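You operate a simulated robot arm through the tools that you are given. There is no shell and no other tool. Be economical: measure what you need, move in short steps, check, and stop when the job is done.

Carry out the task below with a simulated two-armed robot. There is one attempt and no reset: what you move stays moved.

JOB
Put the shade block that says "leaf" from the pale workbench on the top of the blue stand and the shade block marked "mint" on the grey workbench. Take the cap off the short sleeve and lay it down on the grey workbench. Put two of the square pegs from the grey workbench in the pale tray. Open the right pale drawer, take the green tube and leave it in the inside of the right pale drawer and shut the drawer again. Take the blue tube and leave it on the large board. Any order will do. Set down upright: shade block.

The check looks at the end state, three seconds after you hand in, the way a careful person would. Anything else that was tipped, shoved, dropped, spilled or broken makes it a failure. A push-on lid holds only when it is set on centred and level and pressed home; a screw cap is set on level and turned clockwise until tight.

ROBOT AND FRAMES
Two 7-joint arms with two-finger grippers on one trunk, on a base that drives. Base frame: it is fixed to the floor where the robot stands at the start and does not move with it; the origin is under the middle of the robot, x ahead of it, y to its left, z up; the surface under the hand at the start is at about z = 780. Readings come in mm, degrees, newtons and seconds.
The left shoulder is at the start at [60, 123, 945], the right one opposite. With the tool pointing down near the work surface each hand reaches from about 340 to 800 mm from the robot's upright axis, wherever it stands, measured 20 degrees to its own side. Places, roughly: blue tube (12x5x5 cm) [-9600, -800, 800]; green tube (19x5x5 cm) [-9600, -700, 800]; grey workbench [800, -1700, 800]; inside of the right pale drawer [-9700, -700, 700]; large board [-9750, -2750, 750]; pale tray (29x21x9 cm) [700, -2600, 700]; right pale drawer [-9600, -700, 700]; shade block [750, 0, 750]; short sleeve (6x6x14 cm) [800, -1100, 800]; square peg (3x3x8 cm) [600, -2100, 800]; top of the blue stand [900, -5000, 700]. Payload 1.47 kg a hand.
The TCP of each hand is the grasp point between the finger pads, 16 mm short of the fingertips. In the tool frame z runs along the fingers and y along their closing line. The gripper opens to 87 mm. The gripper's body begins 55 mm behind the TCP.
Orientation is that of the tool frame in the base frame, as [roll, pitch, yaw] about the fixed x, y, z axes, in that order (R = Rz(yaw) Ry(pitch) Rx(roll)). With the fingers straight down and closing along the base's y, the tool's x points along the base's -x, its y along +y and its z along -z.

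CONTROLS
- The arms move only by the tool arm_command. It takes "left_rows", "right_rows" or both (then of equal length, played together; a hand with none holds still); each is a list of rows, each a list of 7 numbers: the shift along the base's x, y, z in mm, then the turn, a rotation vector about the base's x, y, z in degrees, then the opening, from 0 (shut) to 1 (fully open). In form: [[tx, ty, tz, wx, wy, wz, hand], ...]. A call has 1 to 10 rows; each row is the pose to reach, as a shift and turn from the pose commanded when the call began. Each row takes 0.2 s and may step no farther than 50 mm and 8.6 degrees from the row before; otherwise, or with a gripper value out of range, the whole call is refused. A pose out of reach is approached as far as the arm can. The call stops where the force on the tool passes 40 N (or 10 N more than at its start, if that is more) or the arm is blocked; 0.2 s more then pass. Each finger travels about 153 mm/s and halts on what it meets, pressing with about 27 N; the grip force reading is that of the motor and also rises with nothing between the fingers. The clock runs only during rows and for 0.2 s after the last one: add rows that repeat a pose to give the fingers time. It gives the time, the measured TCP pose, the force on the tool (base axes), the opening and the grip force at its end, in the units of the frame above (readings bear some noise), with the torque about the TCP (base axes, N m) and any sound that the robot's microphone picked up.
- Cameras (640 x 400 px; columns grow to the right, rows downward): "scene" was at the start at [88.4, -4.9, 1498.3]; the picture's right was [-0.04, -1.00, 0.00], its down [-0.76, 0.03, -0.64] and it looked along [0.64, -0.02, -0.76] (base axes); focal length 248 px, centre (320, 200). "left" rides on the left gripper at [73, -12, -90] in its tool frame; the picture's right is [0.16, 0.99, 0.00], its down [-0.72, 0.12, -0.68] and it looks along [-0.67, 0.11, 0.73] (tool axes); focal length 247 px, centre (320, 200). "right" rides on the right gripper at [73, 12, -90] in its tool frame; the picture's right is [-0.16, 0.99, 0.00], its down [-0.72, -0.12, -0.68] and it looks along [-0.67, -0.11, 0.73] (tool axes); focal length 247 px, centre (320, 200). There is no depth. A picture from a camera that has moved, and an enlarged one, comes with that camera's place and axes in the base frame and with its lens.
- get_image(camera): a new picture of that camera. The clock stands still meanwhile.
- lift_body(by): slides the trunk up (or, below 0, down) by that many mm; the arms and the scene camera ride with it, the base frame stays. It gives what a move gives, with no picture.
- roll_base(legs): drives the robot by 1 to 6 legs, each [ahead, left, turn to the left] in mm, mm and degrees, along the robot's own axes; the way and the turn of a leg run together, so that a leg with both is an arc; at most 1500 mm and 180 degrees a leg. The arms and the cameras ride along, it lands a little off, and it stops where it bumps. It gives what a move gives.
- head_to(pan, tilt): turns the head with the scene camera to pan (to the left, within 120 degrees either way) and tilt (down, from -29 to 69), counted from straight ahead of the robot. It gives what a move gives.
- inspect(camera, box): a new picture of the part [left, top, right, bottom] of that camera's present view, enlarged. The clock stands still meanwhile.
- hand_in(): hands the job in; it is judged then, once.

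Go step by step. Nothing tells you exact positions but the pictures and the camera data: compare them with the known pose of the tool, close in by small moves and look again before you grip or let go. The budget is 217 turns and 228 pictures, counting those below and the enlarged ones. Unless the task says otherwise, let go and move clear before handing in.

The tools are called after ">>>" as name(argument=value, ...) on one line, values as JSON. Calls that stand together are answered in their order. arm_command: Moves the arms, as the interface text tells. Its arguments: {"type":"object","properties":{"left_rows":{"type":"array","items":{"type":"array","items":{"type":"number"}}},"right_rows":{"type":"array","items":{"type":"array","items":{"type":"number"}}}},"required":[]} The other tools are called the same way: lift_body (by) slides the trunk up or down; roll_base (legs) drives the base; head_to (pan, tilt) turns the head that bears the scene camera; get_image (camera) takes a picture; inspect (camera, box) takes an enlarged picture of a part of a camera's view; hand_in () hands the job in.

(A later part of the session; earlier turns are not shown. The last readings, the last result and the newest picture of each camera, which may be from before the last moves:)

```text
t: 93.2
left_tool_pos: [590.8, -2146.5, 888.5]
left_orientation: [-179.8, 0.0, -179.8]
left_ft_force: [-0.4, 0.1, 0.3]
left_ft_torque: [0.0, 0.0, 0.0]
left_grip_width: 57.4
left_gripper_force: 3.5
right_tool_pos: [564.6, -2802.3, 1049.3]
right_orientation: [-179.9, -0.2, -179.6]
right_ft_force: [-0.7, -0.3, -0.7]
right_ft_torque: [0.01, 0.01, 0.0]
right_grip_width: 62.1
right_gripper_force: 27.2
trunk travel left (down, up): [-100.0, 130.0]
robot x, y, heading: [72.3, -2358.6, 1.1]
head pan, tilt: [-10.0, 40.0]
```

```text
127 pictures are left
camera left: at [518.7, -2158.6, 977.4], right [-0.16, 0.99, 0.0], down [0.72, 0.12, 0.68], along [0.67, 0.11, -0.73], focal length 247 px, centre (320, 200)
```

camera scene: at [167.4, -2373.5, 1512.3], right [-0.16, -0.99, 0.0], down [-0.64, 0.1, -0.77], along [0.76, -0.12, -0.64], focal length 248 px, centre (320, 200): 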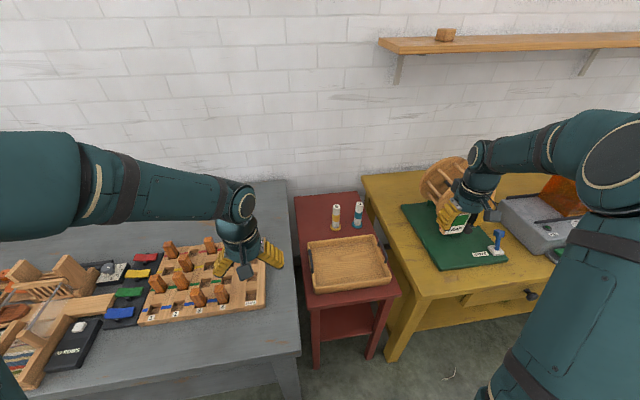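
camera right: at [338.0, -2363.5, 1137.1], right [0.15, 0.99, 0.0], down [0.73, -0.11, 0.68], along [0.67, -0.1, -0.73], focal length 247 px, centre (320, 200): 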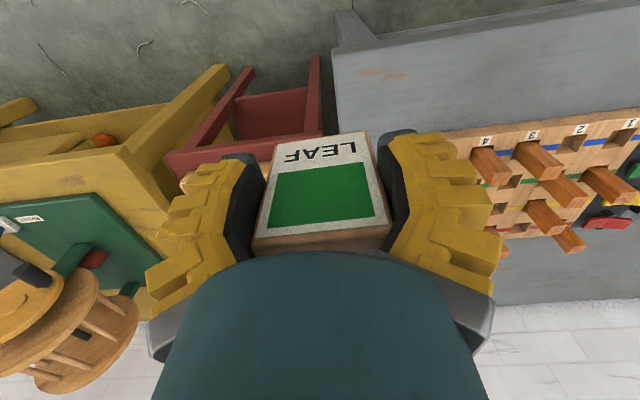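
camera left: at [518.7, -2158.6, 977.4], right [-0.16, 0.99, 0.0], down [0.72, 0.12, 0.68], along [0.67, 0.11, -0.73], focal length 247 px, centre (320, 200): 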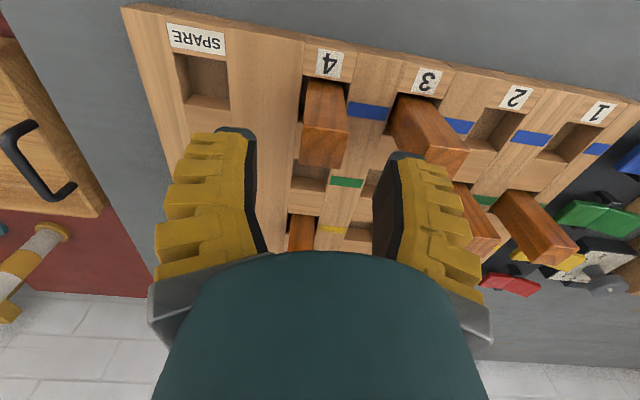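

The neighbouring peg is tight for fingers closing along y. I'll turn the gripper 90° so it closes along x, where there's free space.

>>> arm_command(left_rows=[[1, 0, 20, 0, 0, -8.5, 0.6], [1, 0, 40, 0, 0, -17, 0.6], [1, 0, 50, 0, 0, -25.5, 0.7], [1, 0, 50, 0, 0, -34, 0.7], [1, 0, 50, 0, 0, -42.5, 0.7], [1, 0, 50, 0, 0, -51, 0.7], [1, 0, 50, 0, 0, -59.5, 0.7], [1, 0, 50, 0, 0, -68, 0.7], [1, 0, 50, 0, 0, -76.5, 0.7], [1, 0, 50, 0, 0, -85, 0.7]])

>>> get_image(camera="left")

>>> get_image(camera="scene")

```text
t: 95.4
left_tool_pos: [594.0, -2148.1, 939.4]
left_orientation: [-179.9, 0.0, 95.0]
left_ft_force: [-1.1, 0.4, -0.4]
left_ft_torque: [0.0, 0.04, -0.01]
left_grip_width: 65.3
left_gripper_force: 2.9
right_tool_pos: [564.6, -2802.9, 1049.3]
right_orientation: [-179.8, 0.0, -179.6]
right_ft_force: [-0.1, -0.2, -0.7]
right_ft_torque: [-0.04, -0.01, 0.0]
right_grip_width: 62.1
right_gripper_force: 27.0
trunk travel left (down, up): [-100.0, 130.0]
robot x, y, heading: [72.5, -2356.6, 1.0]
head pan, tilt: [-10.0, 40.0]
```

```text
126 pictures are left
camera left: at [576.0, -2076.3, 1028.2], right [0.97, 0.24, 0.0], down [0.18, -0.71, 0.68], along [0.16, -0.66, -0.73], focal length 247 px, centre (320, 200)
```

left: 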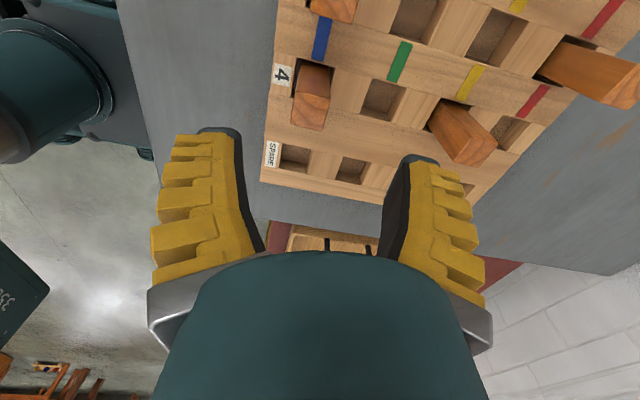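

```text
125 pictures are left
camera scene: at [166.9, -2372.9, 1512.3], right [-0.16, -0.99, 0.0], down [-0.63, 0.1, -0.77], along [0.76, -0.12, -0.64], focal length 248 px, centre (320, 200)
```

scene: 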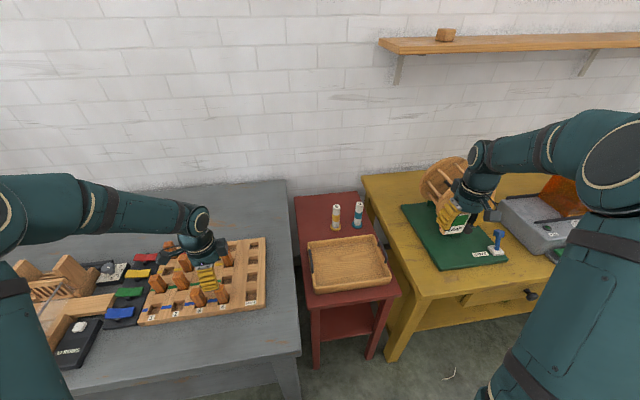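

>>> arm_command(left_rows=[[-4, 2, -20, 0, 0, -5, 0.7], [-4, 2, -55, 0, 0, -5, 0.7]])

>>> get_image(camera="left")

```text
t: 96.0
left_tool_pos: [589.0, -2143.3, 883.6]
left_orientation: [-179.8, 0.0, 90.1]
left_ft_force: [0.3, -0.6, -0.6]
left_ft_torque: [0.03, 0.0, -0.01]
left_grip_width: 65.5
left_gripper_force: 3.0
right_tool_pos: [565.5, -2802.7, 1049.1]
right_orientation: [-179.9, 0.0, -179.7]
right_ft_force: [-0.5, -0.1, -0.1]
right_ft_torque: [-0.01, 0.0, -0.01]
right_grip_width: 62.1
right_gripper_force: 27.2
trunk travel left (down, up): [-100.0, 130.0]
robot x, y, heading: [73.2, -2359.2, 1.1]
head pan, tilt: [-10.0, 40.0]
```

```text
124 pictures are left
camera left: at [577.8, -2071.9, 971.9], right [0.99, 0.16, 0.0], down [0.12, -0.72, 0.68], along [0.11, -0.67, -0.73], focal length 247 px, centre (320, 200)
```

left: 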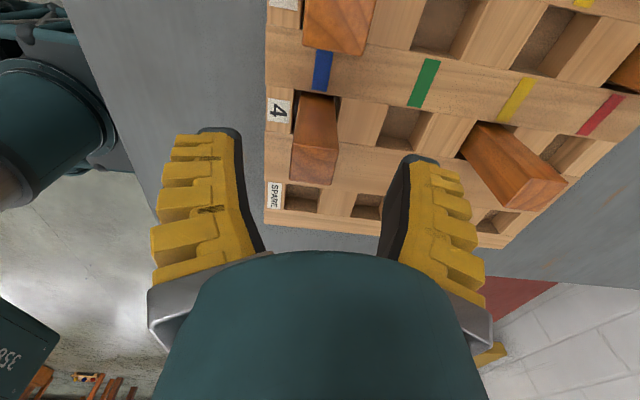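

>>> arm_command(left_rows=[[-1, -3, -25, 0, 0, 0, 0.7], [-1, -3, -45, 0, 0, 0, 0.7], [-1, -3, -45, 0, 0, 0, 0.3], [-1, -3, -45, 0, 0, 0, 0.2], [-1, -3, -45, 0, 0, 0, 0.15], [-1, -3, -45, 0, 0, 0, 0.15]])

>>> get_image(camera="left")

```text
t: 97.4
left_tool_pos: [587.5, -2147.3, 839.7]
left_orientation: [-179.9, -0.1, 90.1]
left_ft_force: [-1.7, -0.4, 8.5]
left_ft_torque: [0.03, 0.0, -0.01]
left_grip_width: 17.0
left_gripper_force: 26.8
right_tool_pos: [564.2, -2803.0, 1049.8]
right_orientation: [-179.9, 0.0, -179.7]
right_ft_force: [0.5, -1.3, -0.5]
right_ft_torque: [0.02, 0.02, -0.01]
right_grip_width: 62.2
right_gripper_force: 26.9
trunk travel left (down, up): [-100.0, 130.0]
robot x, y, heading: [71.3, -2356.8, 0.9]
head pan, tilt: [-10.0, 40.0]
```

```text
123 pictures are left
camera left: at [576.5, -2075.3, 928.2], right [0.99, 0.16, 0.0], down [0.12, -0.72, 0.68], along [0.11, -0.67, -0.73], focal length 247 px, centre (320, 200)
```

left: 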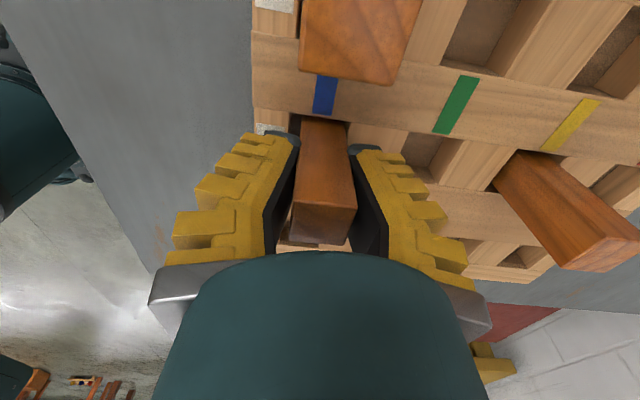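

>>> arm_command(left_rows=[[0, 0, 10, 0, 0, 0, 0], [0, 0, 30, 0, 0, 0, 0], [0, 0, 60, 0, 0, 0, 0], [0, 0, 100, 0, 0, 0, 0], [0, 0, 140, 0, 0, 0, 0]])

>>> get_image(camera="left")

>>> inspect(camera="scene", box=[120, 200, 300, 332])

```text
t: 98.6
left_tool_pos: [586.1, -2150.5, 979.3]
left_orientation: [-179.9, 0.0, 90.1]
left_ft_force: [-0.5, -0.2, 0.9]
left_ft_torque: [0.01, -0.02, 0.01]
left_grip_width: 13.7
left_gripper_force: 26.9
right_tool_pos: [564.2, -2802.8, 1049.7]
right_orientation: [-179.9, 0.1, -179.7]
right_ft_force: [0.7, 0.8, -0.3]
right_ft_torque: [0.0, -0.01, 0.02]
right_grip_width: 62.2
right_gripper_force: 27.1
trunk travel left (down, up): [-100.0, 130.0]
robot x, y, heading: [73.8, -2357.8, 0.7]
head pan, tilt: [-10.0, 40.0]
```

```text
122 pictures are left
camera left: at [575.4, -2078.2, 1068.2], right [0.99, 0.16, 0.0], down [0.12, -0.72, 0.68], along [0.11, -0.67, -0.73], focal length 247 px, centre (320, 200)
```

left: 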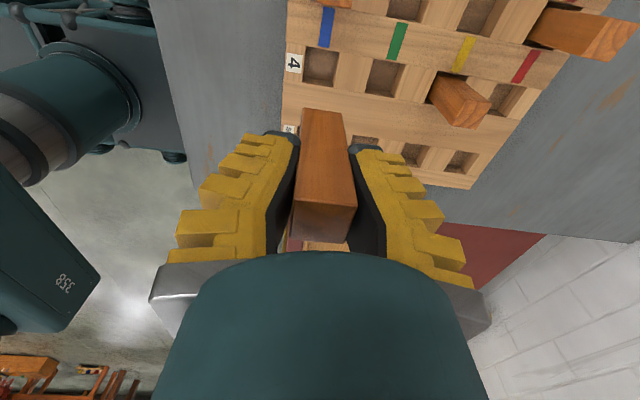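

```text
3.03 times, centred on (210, 266) of scene
camera zoom: at [166.2, -2373.2, 1512.4], right [-0.16, -0.99, 0.0], down [-0.63, 0.1, -0.77], along [0.76, -0.12, -0.64], focal length 752 px, centre (653, 0)
```

zoom: 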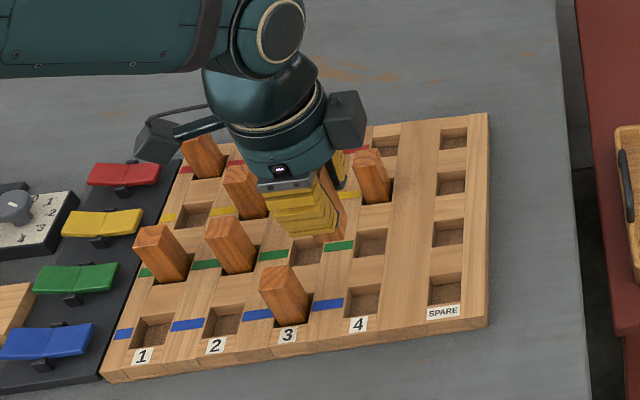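

Peg 1 is out. I'll carry it over the pale tray.

>>> arm_command(left_rows=[[10, -43, 0, 0, 0, 0, 0], [22, -86, 0, 0, 0, 0, 0], [36, -129, 0, 0, 0, 0, 0], [52, -172, 0, 0, 0, 0, 0], [68, -215, 0, 0, 0, 0, 0], [84, -258, 0, 0, 0, 0, 0], [99, -301, 0, 0, 0, 0, 0], [114, -340, 0, 0, 0, 0, 0], [114, -340, -45, 0, 0, 0, 0], [114, -340, -90, 0, 0, 0, 0]])

>>> get_image(camera="left")

>>> get_image(camera="scene")

```text
t: 100.8
left_tool_pos: [703.6, -2488.5, 890.8]
left_orientation: [-179.9, 0.0, 90.2]
left_ft_force: [0.7, -0.5, 0.3]
left_ft_torque: [-0.01, 0.03, 0.03]
left_grip_width: 13.9
left_gripper_force: 27.4
right_tool_pos: [565.2, -2802.7, 1050.1]
right_orientation: [-179.9, -0.1, -179.8]
right_ft_force: [-0.3, 0.1, -0.7]
right_ft_torque: [0.02, 0.04, -0.01]
right_grip_width: 62.3
right_gripper_force: 26.8
trunk travel left (down, up): [-100.0, 130.0]
robot x, y, heading: [71.9, -2358.2, 1.1]
head pan, tilt: [-10.0, 40.0]
```

```text
120 pictures are left
camera left: at [692.1, -2415.7, 979.4], right [0.99, 0.16, 0.0], down [0.12, -0.72, 0.68], along [0.11, -0.67, -0.73], focal length 247 px, centre (320, 200)
```

left: 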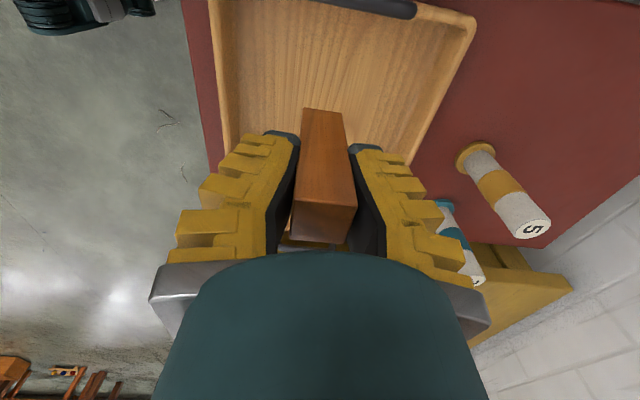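

```text
119 pictures are left
camera scene: at [167.5, -2373.5, 1512.2], right [-0.16, -0.99, 0.0], down [-0.64, 0.1, -0.77], along [0.76, -0.12, -0.64], focal length 248 px, centre (320, 200)
```

scene: 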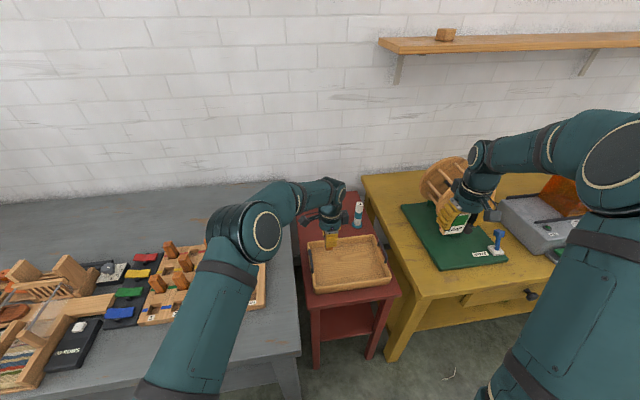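

>>> arm_command(left_rows=[[-5, -5, -40, 0, 0, 0, 0], [-5, -5, -80, 0, 0, 0, 0]])

>>> get_image(camera="left")

>>> inspect(camera="scene", box=[290, 180, 410, 310])

```text
t: 101.4
left_tool_pos: [699.4, -2494.1, 809.8]
left_orientation: [-179.8, -0.1, 90.2]
left_ft_force: [0.5, -0.2, 0.4]
left_ft_torque: [0.01, -0.01, 0.03]
left_grip_width: 13.8
left_gripper_force: 26.9
right_tool_pos: [565.4, -2801.5, 1049.4]
right_orientation: [-179.9, -0.1, -179.7]
right_ft_force: [0.5, -0.7, -0.7]
right_ft_torque: [-0.02, 0.0, 0.01]
right_grip_width: 62.2
right_gripper_force: 26.5
trunk travel left (down, up): [-100.0, 130.0]
robot x, y, heading: [74.9, -2357.6, 1.1]
head pan, tilt: [-10.0, 40.0]
```

```text
118 pictures are left
camera left: at [686.9, -2421.6, 898.8], right [0.99, 0.16, 0.0], down [0.12, -0.72, 0.68], along [0.11, -0.67, -0.73], focal length 247 px, centre (320, 200)
```

left: 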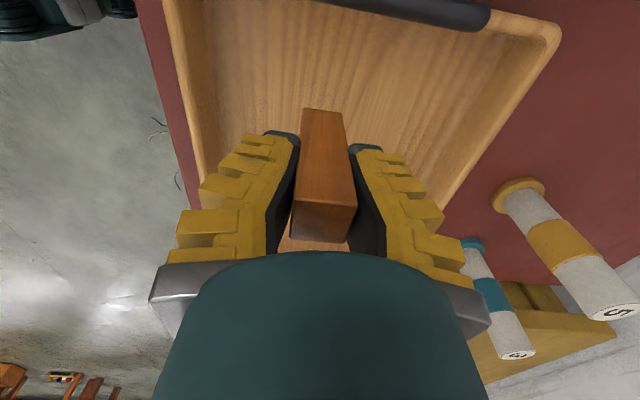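

```text
3.08 times, centred on (350, 245) of scene
camera zoom: at [167.2, -2373.0, 1512.3], right [-0.16, -0.99, 0.0], down [-0.64, 0.1, -0.77], along [0.76, -0.12, -0.64], focal length 764 px, centre (228, 62)
```

zoom: 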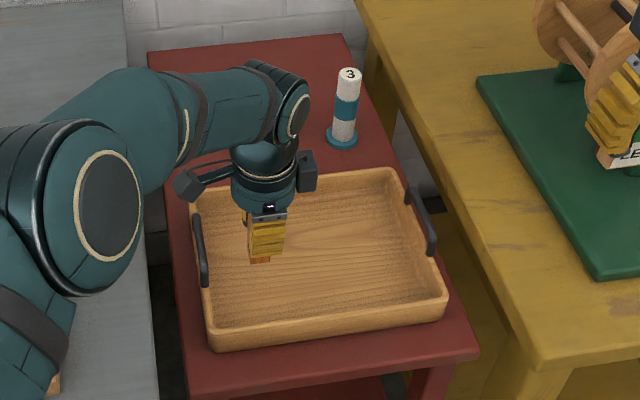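

>>> arm_command(left_rows=[[0, 0, -6, 0, 0, 0, 0], [0, 0, -12, 0, 0, 0, 0], [0, 0, -18, 0, 0, 0, 0], [0, 0, -23, 0, 0, 0, 0], [0, 0, -28, 0, 0, 0, 0], [0, 0, -33, 0, 0, 0, 0], [0, 0, -37, 0, 0, 0, 0]])

```text
t: 103.0
left_tool_pos: [697.3, -2492.2, 771.4]
left_orientation: [-179.8, 0.1, 90.2]
left_ft_force: [-0.5, -0.8, -0.5]
left_ft_torque: [0.05, 0.02, -0.03]
left_grip_width: 14.0
left_gripper_force: 27.3
right_tool_pos: [565.1, -2802.8, 1048.9]
right_orientation: [-179.8, 0.0, -179.8]
right_ft_force: [0.0, 0.3, -0.5]
right_ft_torque: [-0.02, -0.03, -0.01]
right_grip_width: 62.4
right_gripper_force: 26.8
trunk travel left (down, up): [-100.0, 130.0]
robot x, y, heading: [68.9, -2360.2, 1.0]
head pan, tilt: [-10.0, 40.0]
```

>>> arm_command(left_rows=[[0, 0, -5, 0, 0, 0, 0], [0, 0, -10, 0, 0, 0, 0], [0, 0, -15, 0, 0, 0, 0], [0, 0, -20, 0, 0, 0, 0], [0, 0, -24, 0, 0, 0, 0]])

>>> get_image(camera="left")

```text
t: 104.2
left_tool_pos: [696.8, -2494.7, 751.0]
left_orientation: [179.9, 0.2, 90.2]
left_ft_force: [-2.1, -1.9, 28.1]
left_ft_torque: [-0.13, -0.04, -0.02]
left_grip_width: 33.4
left_gripper_force: 27.3
right_tool_pos: [562.6, -2802.9, 1050.6]
right_orientation: [-179.9, 0.1, -179.7]
right_ft_force: [-0.8, -0.4, -1.1]
right_ft_torque: [0.0, -0.01, -0.01]
right_grip_width: 62.1
right_gripper_force: 26.9
trunk travel left (down, up): [-100.0, 130.0]
robot x, y, heading: [72.4, -2354.7, 1.0]
head pan, tilt: [-10.0, 40.0]
```

```text
116 pictures are left
camera left: at [684.9, -2421.8, 839.5], right [0.99, 0.16, 0.0], down [0.12, -0.72, 0.68], along [0.11, -0.67, -0.73], focal length 247 px, centre (320, 200)
```

left: 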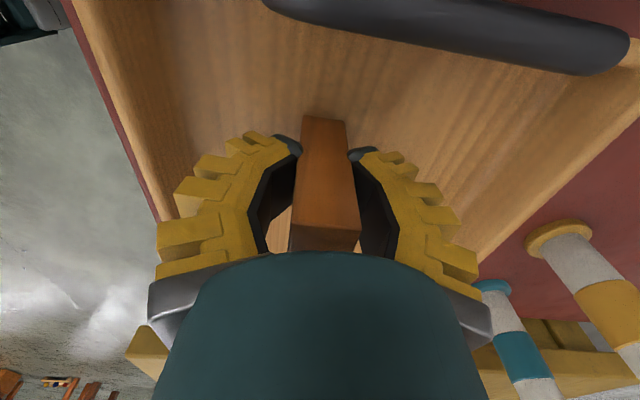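

>>> arm_command(left_rows=[[0, 0, 3, 0, 0, 0, 0], [0, 0, 3, 0, 0, 0, 0.4], [0, 0, 3, 0, 0, 0, 0.7], [0, 0, 3, 0, 0, 0, 0.8], [0, 0, 3, 0, 0, 0, 0.8]])

>>> get_image(camera="left")

```text
t: 105.4
left_tool_pos: [698.1, -2492.0, 750.9]
left_orientation: [-179.7, 0.0, 90.1]
left_ft_force: [-0.5, -0.7, 0.2]
left_ft_torque: [0.01, 0.0, -0.01]
left_grip_width: 73.4
left_gripper_force: 1.9
right_tool_pos: [564.2, -2802.5, 1049.4]
right_orientation: [-179.9, -0.1, -179.7]
right_ft_force: [0.2, 0.0, -0.7]
right_ft_torque: [-0.01, 0.04, -0.01]
right_grip_width: 62.4
right_gripper_force: 27.2
trunk travel left (down, up): [-100.0, 130.0]
robot x, y, heading: [74.7, -2360.5, 1.2]
head pan, tilt: [-10.0, 40.0]
```

```text
115 pictures are left
camera left: at [686.1, -2420.9, 839.9], right [0.99, 0.16, 0.0], down [0.12, -0.72, 0.68], along [0.11, -0.67, -0.73], focal length 247 px, centre (320, 200)
```

left: 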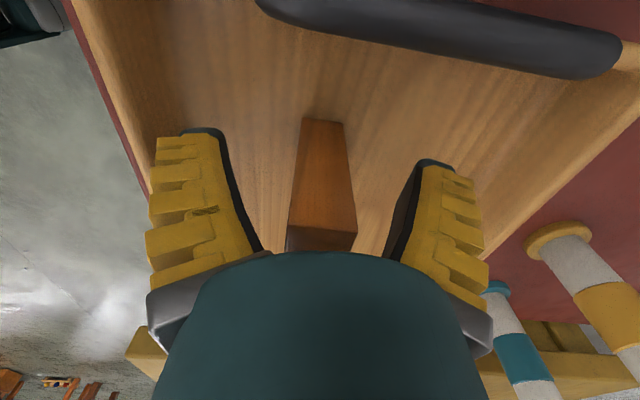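

Peg 1 stands in the tray. I'll go back for the second peg.

>>> arm_command(left_rows=[[0, 0, 15, 0, 0, 0, 0.8], [0, 0, 60, 0, 0, 0, 0.8], [0, 0, 105, 0, 0, 0, 0.8], [0, 0, 150, 0, 0, 0, 0.8], [0, 0, 195, 0, 0, 0, 0.8], [0, 0, 230, 0, 0, 0, 0.7], [-12, 43, 230, 0, 0, 0, 0.7], [-24, 86, 230, 0, 0, 0, 0.7], [-36, 129, 230, 0, 0, 0, 0.7], [-48, 172, 230, 0, 0, 0, 0.7]])

>>> arm_command(left_rows=[[-10, 43, 0, 0, 0, 0, 0.7], [-20, 86, 0, 0, 0, 0, 0.7], [-30, 129, 0, 0, 0, 0, 0.7], [-40, 172, 0, 0, 0, 0, 0.7], [-50, 212, 0, 0, 0, 0, 0.7], [-61, 239, 0, 0, 0, 0, 0.7], [-61, 239, -40, 0, 0, 0, 0.7], [-61, 239, -80, 0, 0, 0, 0.7]])

>>> get_image(camera="left")

>>> inspect(camera="scene", box=[290, 180, 410, 310])

```text
t: 107.6
left_tool_pos: [650.3, -2322.1, 980.9]
left_orientation: [-179.8, 0.1, 90.2]
left_ft_force: [0.8, 1.0, -0.3]
left_ft_torque: [0.0, -0.01, 0.0]
left_grip_width: 65.6
left_gripper_force: 2.6
right_tool_pos: [565.0, -2801.7, 1049.5]
right_orientation: [-179.8, 0.0, -179.8]
right_ft_force: [0.1, -0.3, -0.4]
right_ft_torque: [-0.03, 0.02, -0.02]
right_grip_width: 62.1
right_gripper_force: 26.4
trunk travel left (down, up): [-100.0, 130.0]
robot x, y, heading: [71.0, -2354.7, 0.9]
head pan, tilt: [-10.0, 40.0]
```

```text
t: 109.4
left_tool_pos: [589.8, -2083.1, 903.2]
left_orientation: [-179.9, 0.0, 90.1]
left_ft_force: [0.2, 0.4, -0.4]
left_ft_torque: [-0.04, -0.01, 0.03]
left_grip_width: 65.3
left_gripper_force: 3.7
right_tool_pos: [565.4, -2802.7, 1049.9]
right_orientation: [-179.9, -0.1, -179.7]
right_ft_force: [-0.3, 0.5, -0.7]
right_ft_torque: [-0.02, 0.03, 0.0]
right_grip_width: 62.0
right_gripper_force: 27.1
trunk travel left (down, up): [-100.0, 130.0]
robot x, y, heading: [70.2, -2356.7, 0.9]
head pan, tilt: [-10.0, 40.0]
```

```text
114 pictures are left
camera left: at [578.8, -2010.3, 991.7], right [0.99, 0.16, 0.0], down [0.12, -0.72, 0.68], along [0.11, -0.67, -0.73], focal length 247 px, centre (320, 200)
```

left: 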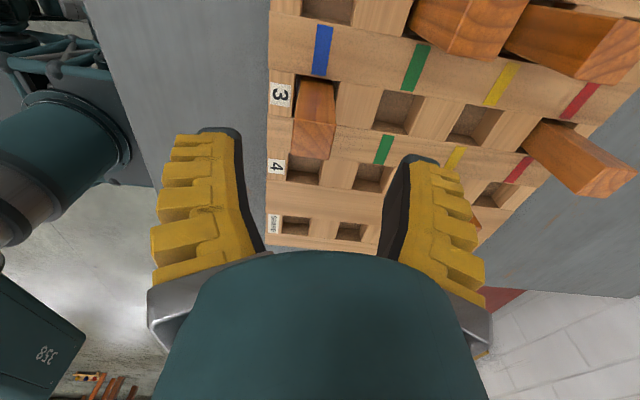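

```text
3.08 times, centred on (350, 245) of scene
camera zoom: at [167.2, -2372.7, 1512.3], right [-0.16, -0.99, 0.0], down [-0.64, 0.1, -0.77], along [0.76, -0.12, -0.64], focal length 764 px, centre (228, 62)
```

zoom: 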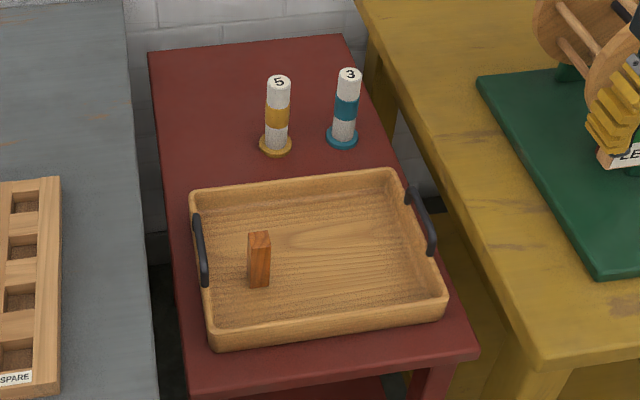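

>>> arm_command(left_rows=[[-3, 0, -30, 0, 0, 0, 0.7], [-3, 0, -62, 0, 0, 0, 0.7], [-3, 0, -62, 0, 0, 0, 0.3], [-3, 0, -62, 0, 0, 0, 0.1], [-3, 0, -62, 0, 0, 0, 0], [-3, 0, -62, 0, 0, 0, 0], [-3, 0, -50, 0, 0, 0, 0], [-3, 0, -20, 0, 0, 0, 0], [-3, 0, 25, 0, 0, 0, 0], [-3, 0, 70, 0, 0, 0, 0]])

>>> get_image(camera="left")

```text
t: 111.6
left_tool_pos: [587.4, -2083.6, 972.3]
left_orientation: [-179.7, -0.1, 90.1]
left_ft_force: [0.3, 0.4, -0.7]
left_ft_torque: [-0.04, -0.02, -0.02]
left_grip_width: 13.8
left_gripper_force: 27.5
right_tool_pos: [563.9, -2801.7, 1049.7]
right_orientation: [-179.9, 0.1, -179.7]
right_ft_force: [-1.0, 0.2, -0.9]
right_ft_torque: [0.01, -0.02, 0.0]
right_grip_width: 62.5
right_gripper_force: 26.9
trunk travel left (down, up): [-100.0, 130.0]
robot x, y, heading: [71.9, -2356.9, 0.9]
head pan, tilt: [-10.0, 40.0]
```

```text
112 pictures are left
camera left: at [575.6, -2011.3, 1060.8], right [0.99, 0.16, 0.0], down [0.12, -0.72, 0.68], along [0.11, -0.67, -0.73], focal length 247 px, centre (320, 200)
```

left: 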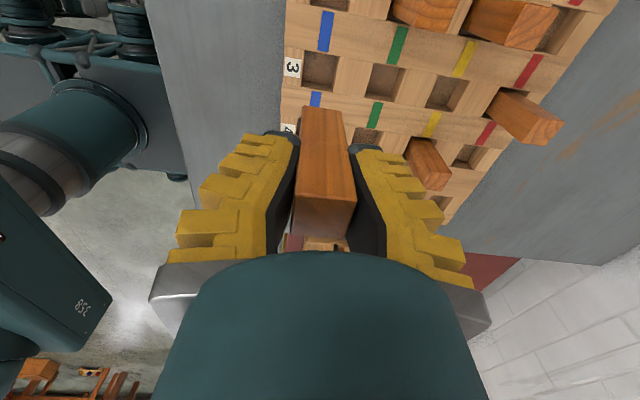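

>>> arm_command(left_rows=[[5, -45, 0, 0, 0, 0, 0], [10, -90, 0, 0, 0, 0, 0], [20, -135, 0, 0, 0, 0, 0], [32, -178, 0, 0, 0, 0, 0], [44, -222, 0, 0, 0, 0, 0], [56, -266, 0, 0, 0, 0, 0], [68, -310, 0, 0, 0, 0, 0], [80, -354, 0, 0, 0, 0, 0], [92, -398, 0, 0, 0, 0, 0], [103, -442, 0, 0, 0, 0, 0]])

>>> arm_command(left_rows=[[0, -48, 0, 0, 0, 0, 0], [0, -48, -45, 0, 0, 0, 0], [0, -48, -90, 0, 0, 0, 0], [0, -48, -135, 0, 0, 0, 0], [0, -48, -175, 0, 0, 0, 0]])

>>> get_image(camera="left")

>>> inspect(camera="scene", box=[290, 180, 410, 310])

```text
t: 113.8
left_tool_pos: [688.4, -2526.7, 970.2]
left_orientation: [-179.8, 0.1, 90.1]
left_ft_force: [-0.3, 0.2, -0.5]
left_ft_torque: [0.0, -0.04, 0.01]
left_grip_width: 13.8
left_gripper_force: 27.0
right_tool_pos: [565.3, -2803.6, 1048.7]
right_orientation: [-179.9, -0.1, -179.6]
right_ft_force: [0.5, 0.1, -0.1]
right_ft_torque: [0.06, -0.01, 0.01]
right_grip_width: 62.5
right_gripper_force: 27.2
trunk travel left (down, up): [-100.0, 130.0]
robot x, y, heading: [69.9, -2354.9, 1.2]
head pan, tilt: [-10.0, 40.0]
```

```text
t: 115.0
left_tool_pos: [687.3, -2570.0, 793.4]
left_orientation: [-179.8, -0.1, 90.2]
left_ft_force: [0.2, 0.1, 0.0]
left_ft_torque: [-0.01, 0.02, 0.03]
left_grip_width: 13.8
left_gripper_force: 26.5
right_tool_pos: [565.0, -2802.5, 1049.0]
right_orientation: [-179.9, -0.1, -179.7]
right_ft_force: [-0.6, 0.4, -0.9]
right_ft_torque: [0.02, 0.02, 0.02]
right_grip_width: 62.4
right_gripper_force: 27.0
trunk travel left (down, up): [-100.0, 130.0]
robot x, y, heading: [75.1, -2359.6, 0.8]
head pan, tilt: [-10.0, 40.0]
```

```text
111 pictures are left
camera left: at [676.6, -2499.1, 883.3], right [0.99, 0.16, 0.0], down [0.12, -0.72, 0.68], along [0.11, -0.67, -0.73], focal length 247 px, centre (320, 200)
```

left: 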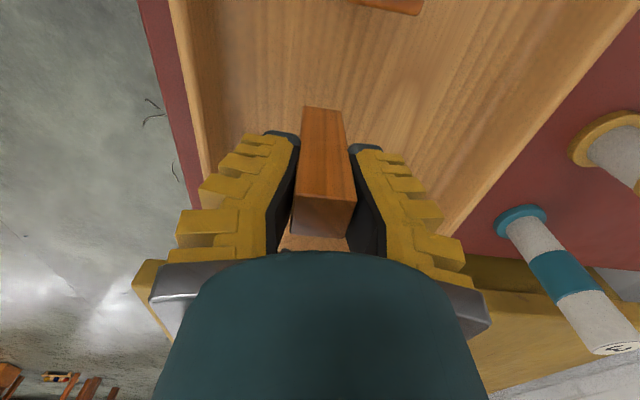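

```text
3.08 times, centred on (350, 245) of scene
camera zoom: at [167.4, -2373.5, 1512.3], right [-0.16, -0.99, 0.0], down [-0.64, 0.1, -0.77], along [0.76, -0.12, -0.64], focal length 764 px, centre (228, 62)
```

zoom: 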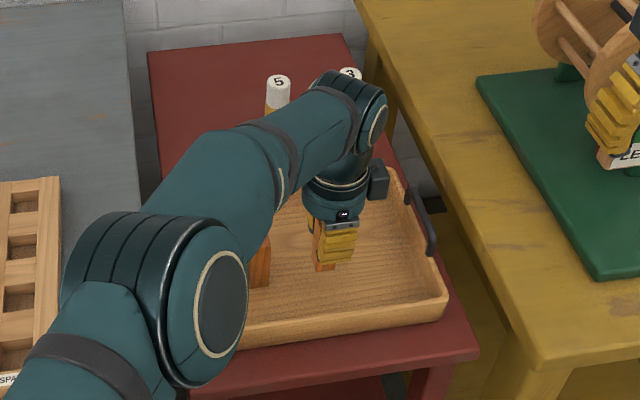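

>>> arm_command(left_rows=[[0, 0, -20, 0, 0, 0, 0], [0, 0, -32, 0, 0, 0, 0], [0, 0, -36, 0, 0, 0, 0], [0, 0, -40, 0, 0, 0, 0], [0, 0, -43, 0, 0, 0, 0]])

```text
t: 116.2
left_tool_pos: [688.7, -2573.1, 754.3]
left_orientation: [179.8, 0.2, 90.2]
left_ft_force: [-0.5, -2.1, 28.6]
left_ft_torque: [-0.1, -0.02, -0.02]
left_grip_width: 33.7
left_gripper_force: 27.3
right_tool_pos: [563.1, -2801.4, 1051.0]
right_orientation: [-179.7, 0.0, -179.6]
right_ft_force: [-0.1, 0.5, -0.3]
right_ft_torque: [-0.01, -0.04, -0.01]
right_grip_width: 62.3
right_gripper_force: 26.9
trunk travel left (down, up): [-100.0, 130.0]
robot x, y, heading: [72.0, -2358.9, 0.9]
head pan, tilt: [-10.0, 40.0]
```

>>> arm_command(left_rows=[[0, 0, 3, 0, 0, 0, 0], [0, 0, 3, 0, 0, 0, 0.4], [0, 0, 3, 0, 0, 0, 0.7], [0, 0, 3, 0, 0, 0, 0.8], [0, 0, 3, 0, 0, 0, 0.8], [0, 0, 25, 0, 0, 0, 0.8], [0, 0, 70, 0, 0, 0, 0.8], [0, 0, 115, 0, 0, 0, 0.8], [0, 0, 160, 0, 0, 0, 0.8], [0, 0, 205, 0, 0, 0, 0.8]])

>>> get_image(camera="left")

```text
t: 118.4
left_tool_pos: [686.9, -2572.1, 958.1]
left_orientation: [-179.9, 0.1, 90.1]
left_ft_force: [0.4, 0.4, 0.2]
left_ft_torque: [0.01, 0.01, -0.03]
left_grip_width: 73.1
left_gripper_force: 2.5
right_tool_pos: [565.4, -2801.6, 1049.5]
right_orientation: [-179.8, 0.0, -179.7]
right_ft_force: [-0.5, 0.5, -0.3]
right_ft_torque: [0.01, 0.0, -0.01]
right_grip_width: 62.2
right_gripper_force: 27.5
trunk travel left (down, up): [-100.0, 130.0]
robot x, y, heading: [71.7, -2361.9, 1.0]
head pan, tilt: [-10.0, 40.0]
```

```text
109 pictures are left
camera left: at [676.8, -2500.4, 1046.8], right [0.99, 0.16, 0.0], down [0.12, -0.72, 0.68], along [0.11, -0.67, -0.73], focal length 247 px, centre (320, 200)
```

left: 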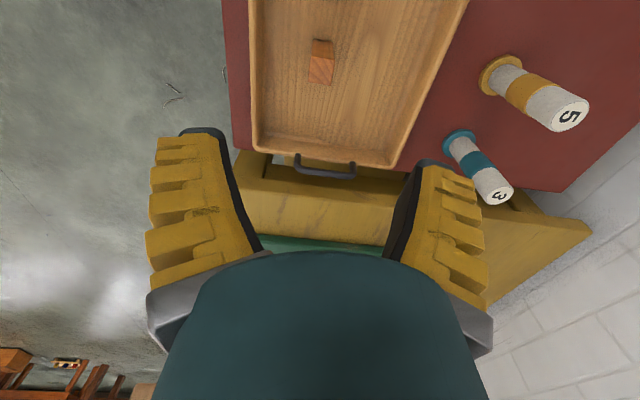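

Both pegs are in the tray. I'll bring the left hand back to its carry pose.

>>> arm_command(left_rows=[[-10, 20, 20, 0, 0, 8.5, 1], [-25, 50, 35, 0, 0, 17, 1], [-45, 85, 50, 0, 0, 25.5, 1], [-65, 120, 65, 0, 0, 34, 1], [-85, 155, 75, 0, 0, 42.5, 1], [-105, 190, 80, 0, 0, 51, 1], [-125, 225, 80, 0, 0, 59.5, 1], [-145, 255, 80, 0, 0, 68, 1], [-165, 280, 80, 0, 0, 76.5, 1], [-187, 300, 80, 0, 0, 85, 1]])

>>> inspect(camera="scene", box=[270, 170, 430, 310])

>>> head_to(pan=-70, tilt=25)

>>> get_image(camera="scene")

```text
t: 120.6
left_tool_pos: [500.8, -2272.7, 1037.5]
left_orientation: [-179.8, 0.1, 175.3]
left_ft_force: [0.1, 0.7, 0.8]
left_ft_torque: [0.01, -0.03, -0.02]
left_grip_width: 87.0
left_gripper_force: 0.1
right_tool_pos: [563.8, -2802.0, 1050.6]
right_orientation: [-179.8, -0.1, -179.7]
right_ft_force: [0.0, 0.6, -0.9]
right_ft_torque: [0.01, -0.01, 0.02]
right_grip_width: 62.4
right_gripper_force: 27.3
trunk travel left (down, up): [-100.0, 130.0]
robot x, y, heading: [70.3, -2356.7, 1.2]
head pan, tilt: [-10.0, 40.0]
```

```text
2.86 times, centred on (350, 240) of scene
camera zoom: at [166.0, -2372.5, 1512.4], right [-0.16, -0.99, 0.0], down [-0.63, 0.1, -0.77], along [0.76, -0.12, -0.64], focal length 709 px, centre (234, 86)
```

zoom: 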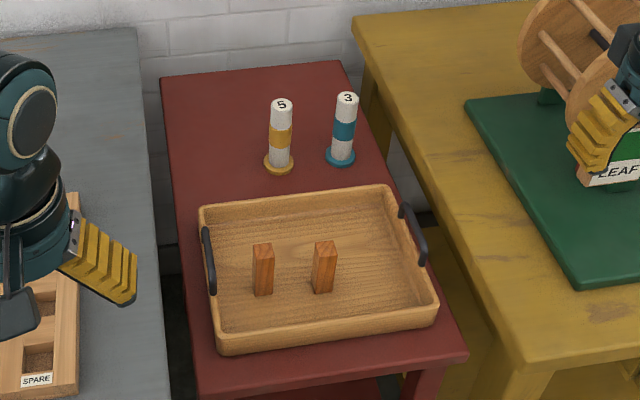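

```text
t: 121.9
left_tool_pos: [500.7, -2273.9, 1038.5]
left_orientation: [-179.8, 0.0, 175.1]
left_ft_force: [-1.0, 0.8, -0.3]
left_ft_torque: [-0.03, 0.04, 0.05]
left_grip_width: 86.7
left_gripper_force: 0.0
right_tool_pos: [565.5, -2802.1, 1049.1]
right_orientation: [-180.0, -0.1, -179.7]
right_ft_force: [-0.7, 0.8, -0.4]
right_ft_torque: [-0.02, 0.0, 0.01]
right_grip_width: 62.4
right_gripper_force: 27.5
trunk travel left (down, up): [-100.0, 130.0]
robot x, y, heading: [70.0, -2355.8, 1.1]
head pan, tilt: [-70.0, 25.0]
```

```text
107 pictures are left
camera scene: at [116.0, -2445.7, 1535.6], right [-0.93, -0.36, 0.0], down [-0.15, 0.39, -0.91], along [0.33, -0.85, -0.42], focal length 248 px, centre (320, 200)
```

scene: 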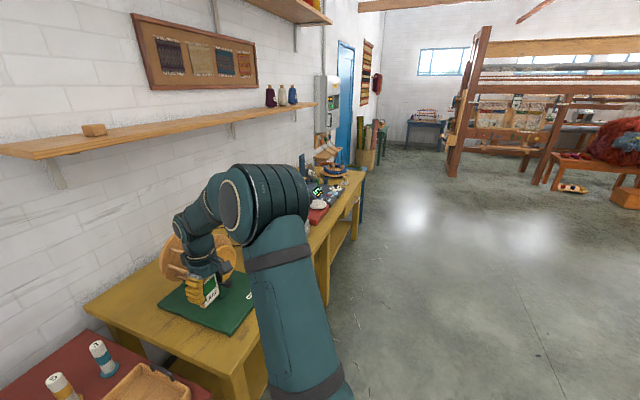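

Floor to the right is clear. I'll back off and drive along to the blue stand.

>>> roll_base(legs=[[-280, 0, 0], [0, -1300, 0], [0, -1200, 0]])

>>> head_to(pan=-25, tilt=30)

>>> get_image(camera="scene")

```text
t: 145.5
left_tool_pos: [298.9, -4764.1, 1038.5]
left_orientation: [-179.9, 0.0, 176.9]
left_ft_force: [-0.1, 0.3, -0.2]
left_ft_torque: [0.02, 0.0, 0.0]
left_grip_width: 86.9
left_gripper_force: 0.0
right_tool_pos: [379.3, -5290.8, 1049.6]
right_orientation: [-179.9, -0.1, -177.9]
right_ft_force: [0.3, 0.0, -0.6]
right_ft_torque: [0.01, -0.01, -0.01]
right_grip_width: 62.2
right_gripper_force: 27.2
trunk travel left (down, up): [-100.0, 130.0]
robot x, y, heading: [-133.9, -4861.0, 2.7]
head pan, tilt: [-70.0, 25.0]
```

```text
t: 146.6
left_tool_pos: [299.8, -4763.3, 1038.0]
left_orientation: [-179.8, 0.0, 176.9]
left_ft_force: [0.3, 0.5, 0.4]
left_ft_torque: [-0.02, 0.01, -0.02]
left_grip_width: 87.2
left_gripper_force: 0.0
right_tool_pos: [378.6, -5290.9, 1050.2]
right_orientation: [-179.9, -0.2, -178.0]
right_ft_force: [1.0, 0.0, -0.1]
right_ft_torque: [0.0, -0.01, 0.03]
right_grip_width: 62.5
right_gripper_force: 27.0
trunk travel left (down, up): [-100.0, 130.0]
robot x, y, heading: [-128.3, -4861.1, 3.1]
head pan, tilt: [-25.0, 30.0]
```

```text
106 pictures are left
camera scene: at [-33.3, -4897.2, 1527.7], right [-0.38, -0.93, 0.0], down [-0.46, 0.19, -0.87], along [0.8, -0.33, -0.5], focal length 248 px, centre (320, 200)
```

scene: 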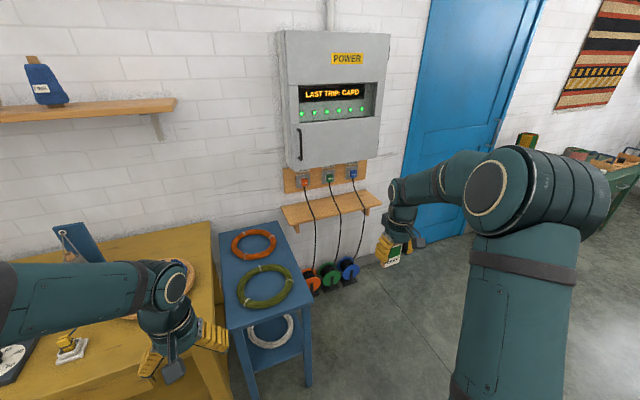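

>>> inspect(camera="scene", box=[190, 210, 350, 340])

```text
3.08 times, centred on (270, 275) of scene
camera zoom: at [-33.3, -4897.2, 1527.7], right [-0.38, -0.93, 0.0], down [-0.46, 0.19, -0.87], along [0.8, -0.33, -0.5], focal length 764 px, centre (474, -31)
```

zoom: 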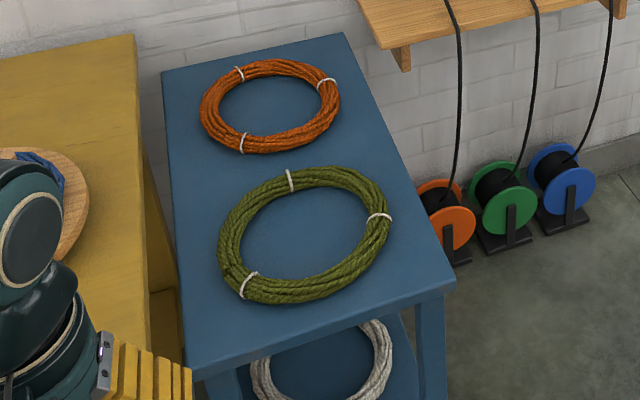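

The blue stand top spans x 567–1160, y -4790…-5112 at z≈700, with two rope rings on it. The free spot is between the rings near (845,-5055), so I'll drive closer.

>>> roll_base(legs=[[270, -85, -3]])

>>> get_image(camera="scene")

>>> get_image(camera="right")

```text
t: 148.6
left_tool_pos: [572.8, -4865.6, 1037.9]
left_orientation: [-179.9, 0.1, 173.9]
left_ft_force: [0.7, 0.5, -0.1]
left_ft_torque: [0.04, 0.01, 0.0]
left_grip_width: 87.1
left_gripper_force: 0.1
right_tool_pos: [623.4, -5397.4, 1049.6]
right_orientation: [-179.9, -0.1, 178.9]
right_ft_force: [-0.1, 0.2, -0.3]
right_ft_torque: [-0.01, 0.0, -0.03]
right_grip_width: 62.5
right_gripper_force: 26.8
trunk travel left (down, up): [-100.0, 130.0]
robot x, y, heading: [142.8, -4937.9, -0.6]
head pan, tilt: [-25.0, 30.0]
```

```text
104 pictures are left
camera scene: at [234.1, -4981.1, 1527.6], right [-0.43, -0.9, 0.0], down [-0.45, 0.21, -0.87], along [0.78, -0.37, -0.5], focal length 248 px, centre (320, 200)
```

scene: 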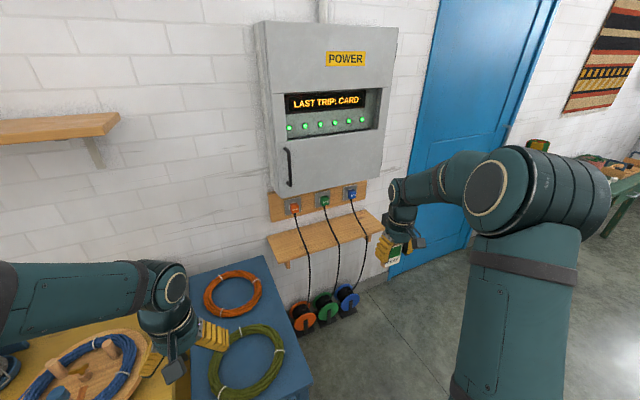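

```text
103 pictures are left
camera right: at [549.7, -5384.1, 1137.6], right [0.18, 0.98, 0.0], down [0.72, -0.13, 0.68], along [0.67, -0.12, -0.73], focal length 247 px, centre (320, 200)
```

right: 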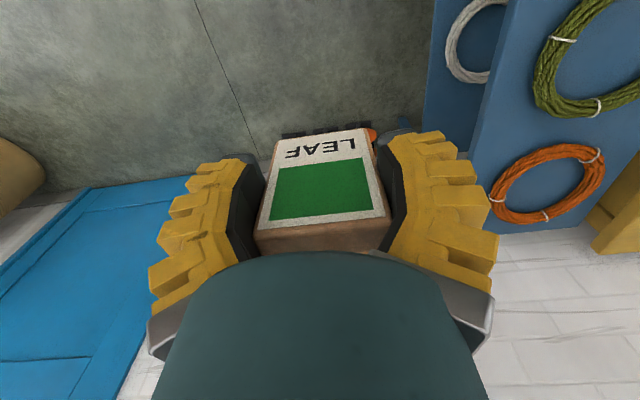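

>>> arm_command(right_rows=[[24, 38, 0, 0, 0, 0, 0.4], [49, 76, 0, 0, 0, 0, 0.4], [74, 114, 0, 0, 0, 0, 0.4], [98, 152, 0, 0, 0, 0, 0.4], [123, 190, 0, 0, 0, 0, 0.4], [148, 228, 0, 0, 0, 0, 0.4], [172, 266, 0, 0, 0, 0, 0.4], [197, 304, 0, 0, 0, 0, 0.4], [222, 342, 0, 0, 0, 1, 0.4]])

>>> head_to(pan=-10, tilt=42)

>>> get_image(camera="scene")

>>> get_image(camera="right")

```text
t: 150.6
left_tool_pos: [571.9, -4864.5, 1038.4]
left_orientation: [-179.8, 0.0, 173.8]
left_ft_force: [0.5, 0.3, 0.4]
left_ft_torque: [0.01, 0.03, -0.03]
left_grip_width: 87.1
left_gripper_force: 0.0
right_tool_pos: [846.7, -5053.8, 1048.2]
right_orientation: [-179.8, -0.1, 179.9]
right_ft_force: [0.1, 0.5, 0.6]
right_ft_torque: [0.01, -0.01, 0.01]
right_grip_width: 62.3
right_gripper_force: 26.8
trunk travel left (down, up): [-100.0, 130.0]
robot x, y, heading: [139.7, -4939.0, -0.5]
head pan, tilt: [-25.0, 30.0]
```

```text
t: 151.3
left_tool_pos: [572.2, -4866.4, 1037.8]
left_orientation: [-179.8, 0.1, 173.8]
left_ft_force: [0.0, 0.0, -0.5]
left_ft_torque: [0.03, 0.02, 0.01]
left_grip_width: 87.3
left_gripper_force: 0.0
right_tool_pos: [844.8, -5055.1, 1048.4]
right_orientation: [-179.8, -0.1, 179.9]
right_ft_force: [-0.3, -0.1, -0.7]
right_ft_torque: [0.0, 0.0, -0.01]
right_grip_width: 62.5
right_gripper_force: 27.5
trunk travel left (down, up): [-100.0, 130.0]
robot x, y, heading: [139.2, -4940.8, -0.2]
head pan, tilt: [-10.0, 42.0]
```

```text
102 pictures are left
camera scene: at [233.7, -4957.0, 1509.4], right [-0.18, -0.98, 0.0], down [-0.66, 0.12, -0.74], along [0.73, -0.13, -0.67], focal length 248 px, centre (320, 200)
```

scene: 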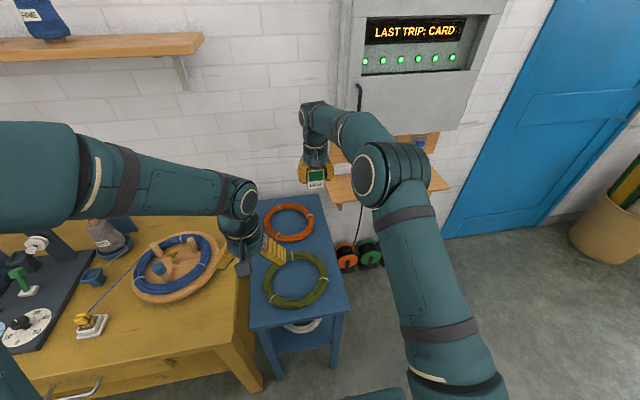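

```text
101 pictures are left
camera right: at [771.8, -5043.7, 1137.2], right [0.16, 0.99, 0.0], down [0.72, -0.12, 0.68], along [0.67, -0.11, -0.73], focal length 247 px, centre (320, 200)
```

right: 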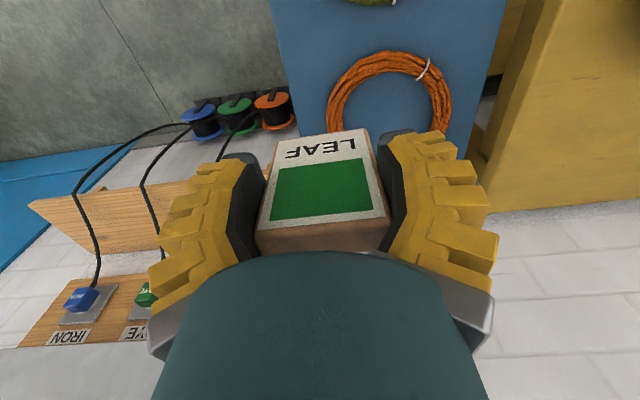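

>>> arm_command(right_rows=[[0, 3, -45, 0, 0, 0, 0.4], [0, 3, -90, 0, 0, 0, 0.4], [0, 3, -135, 0, 0, 0, 0.4], [0, 3, -180, 0, 0, 0, 0.4], [0, 3, -225, 0, 0, 0, 0.4], [0, 3, -260, 0, 0, 0, 0.4]])

>>> get_image(camera="right")

>>> inspect(camera="scene", box=[220, 160, 380, 310])

```text
t: 152.7
left_tool_pos: [572.0, -4865.8, 1037.3]
left_orientation: [-179.8, 0.0, 173.8]
left_ft_force: [-0.4, -0.6, -0.1]
left_ft_torque: [-0.01, 0.0, 0.02]
left_grip_width: 87.0
left_gripper_force: 0.1
right_tool_pos: [846.2, -5050.5, 789.8]
right_orientation: [-179.9, -0.2, 179.9]
right_ft_force: [1.1, 0.3, -0.2]
right_ft_torque: [0.0, 0.0, 0.01]
right_grip_width: 62.3
right_gripper_force: 26.7
trunk travel left (down, up): [-100.0, 130.0]
robot x, y, heading: [141.9, -4935.8, -0.3]
head pan, tilt: [-10.0, 42.0]
```

```text
100 pictures are left
camera right: at [772.1, -5039.9, 878.4], right [0.16, 0.99, 0.0], down [0.72, -0.12, 0.68], along [0.67, -0.11, -0.73], focal length 247 px, centre (320, 200)
```

right: 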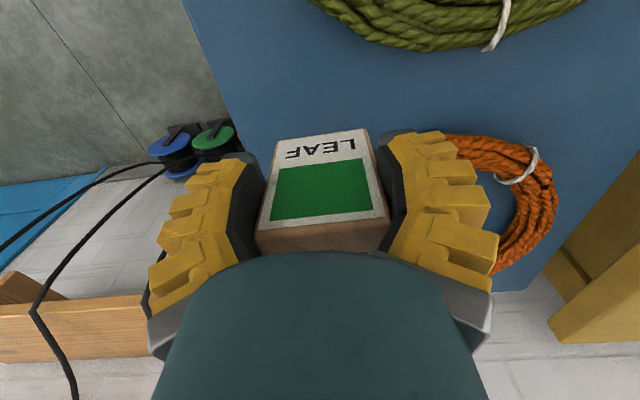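

```text
2.67 times, centred on (300, 235) of scene
camera zoom: at [234.1, -4957.1, 1509.3], right [-0.18, -0.98, 0.0], down [-0.66, 0.12, -0.74], along [0.73, -0.13, -0.67], focal length 662 px, centre (373, 107)
```

zoom: 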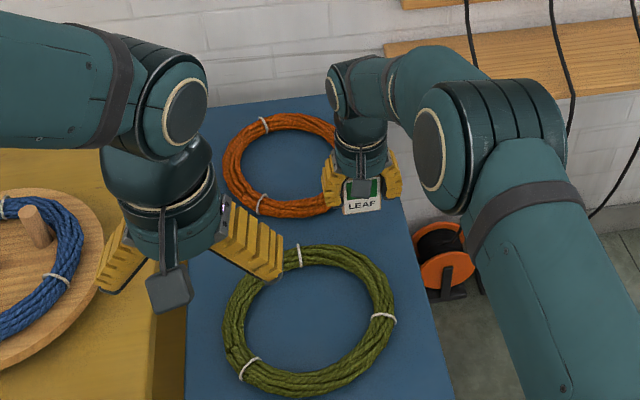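

>>> arm_command(right_rows=[[-8, -3, -12, 0, 0, 0, 0.4], [-8, -3, -20, 0, 0, 0, 0.4], [-8, -3, -25, 0, 0, 0, 0.4], [-8, -3, -29, 0, 0, 0, 0.4], [-8, -3, -33, 0, 0, 0, 0.4], [-8, -3, -37, 0, 0, 0, 0.4]])

>>> get_image(camera="right")

```text
t: 154.1
left_tool_pos: [573.3, -4865.8, 1037.5]
left_orientation: [-179.8, 0.0, 173.8]
left_ft_force: [-0.1, -0.5, 0.0]
left_ft_torque: [-0.01, -0.04, -0.02]
left_grip_width: 87.2
left_gripper_force: 0.0
right_tool_pos: [836.9, -5054.6, 752.5]
right_orientation: [-179.8, 0.0, 180.0]
right_ft_force: [-0.6, 0.0, 0.7]
right_ft_torque: [-0.01, -0.02, 0.01]
right_grip_width: 62.3
right_gripper_force: 27.3
trunk travel left (down, up): [-100.0, 130.0]
robot x, y, heading: [138.4, -4936.7, -0.4]
head pan, tilt: [-10.0, 42.0]
```

```text
98 pictures are left
camera right: at [762.8, -5042.4, 840.9], right [0.16, 0.99, 0.0], down [0.72, -0.12, 0.68], along [0.67, -0.11, -0.73], focal length 247 px, centre (320, 200)
```

right: 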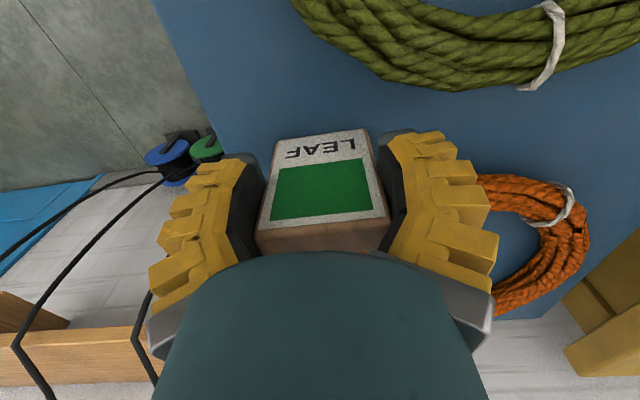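

>>> arm_command(right_rows=[[0, 0, -4, 0, 0, 0, 0.4], [0, 0, -8, 0, 0, 0, 0.4], [0, 0, -12, 0, 0, 0, 0.4], [0, 0, -15, 0, 0, 0, 0.4], [0, 0, -18, 0, 0, 0, 0.4]])

```text
t: 155.2
left_tool_pos: [572.1, -4866.2, 1038.1]
left_orientation: [-179.7, 0.1, 173.8]
left_ft_force: [0.8, -0.5, 0.2]
left_ft_torque: [-0.01, 0.05, 0.02]
left_grip_width: 86.9
left_gripper_force: 0.2
right_tool_pos: [841.1, -5053.4, 743.8]
right_orientation: [179.9, 0.7, 179.9]
right_ft_force: [-3.4, -0.8, 15.4]
right_ft_torque: [-0.07, 0.04, -0.02]
right_grip_width: 62.2
right_gripper_force: 26.5
trunk travel left (down, up): [-100.0, 130.0]
robot x, y, heading: [140.5, -4939.4, -0.3]
head pan, tilt: [-10.0, 42.0]
stopped in row 5 (right hand): the force on the tool passed its limit at 41 N (the readings are from after the stop); the commanded pose is now the measured one
```

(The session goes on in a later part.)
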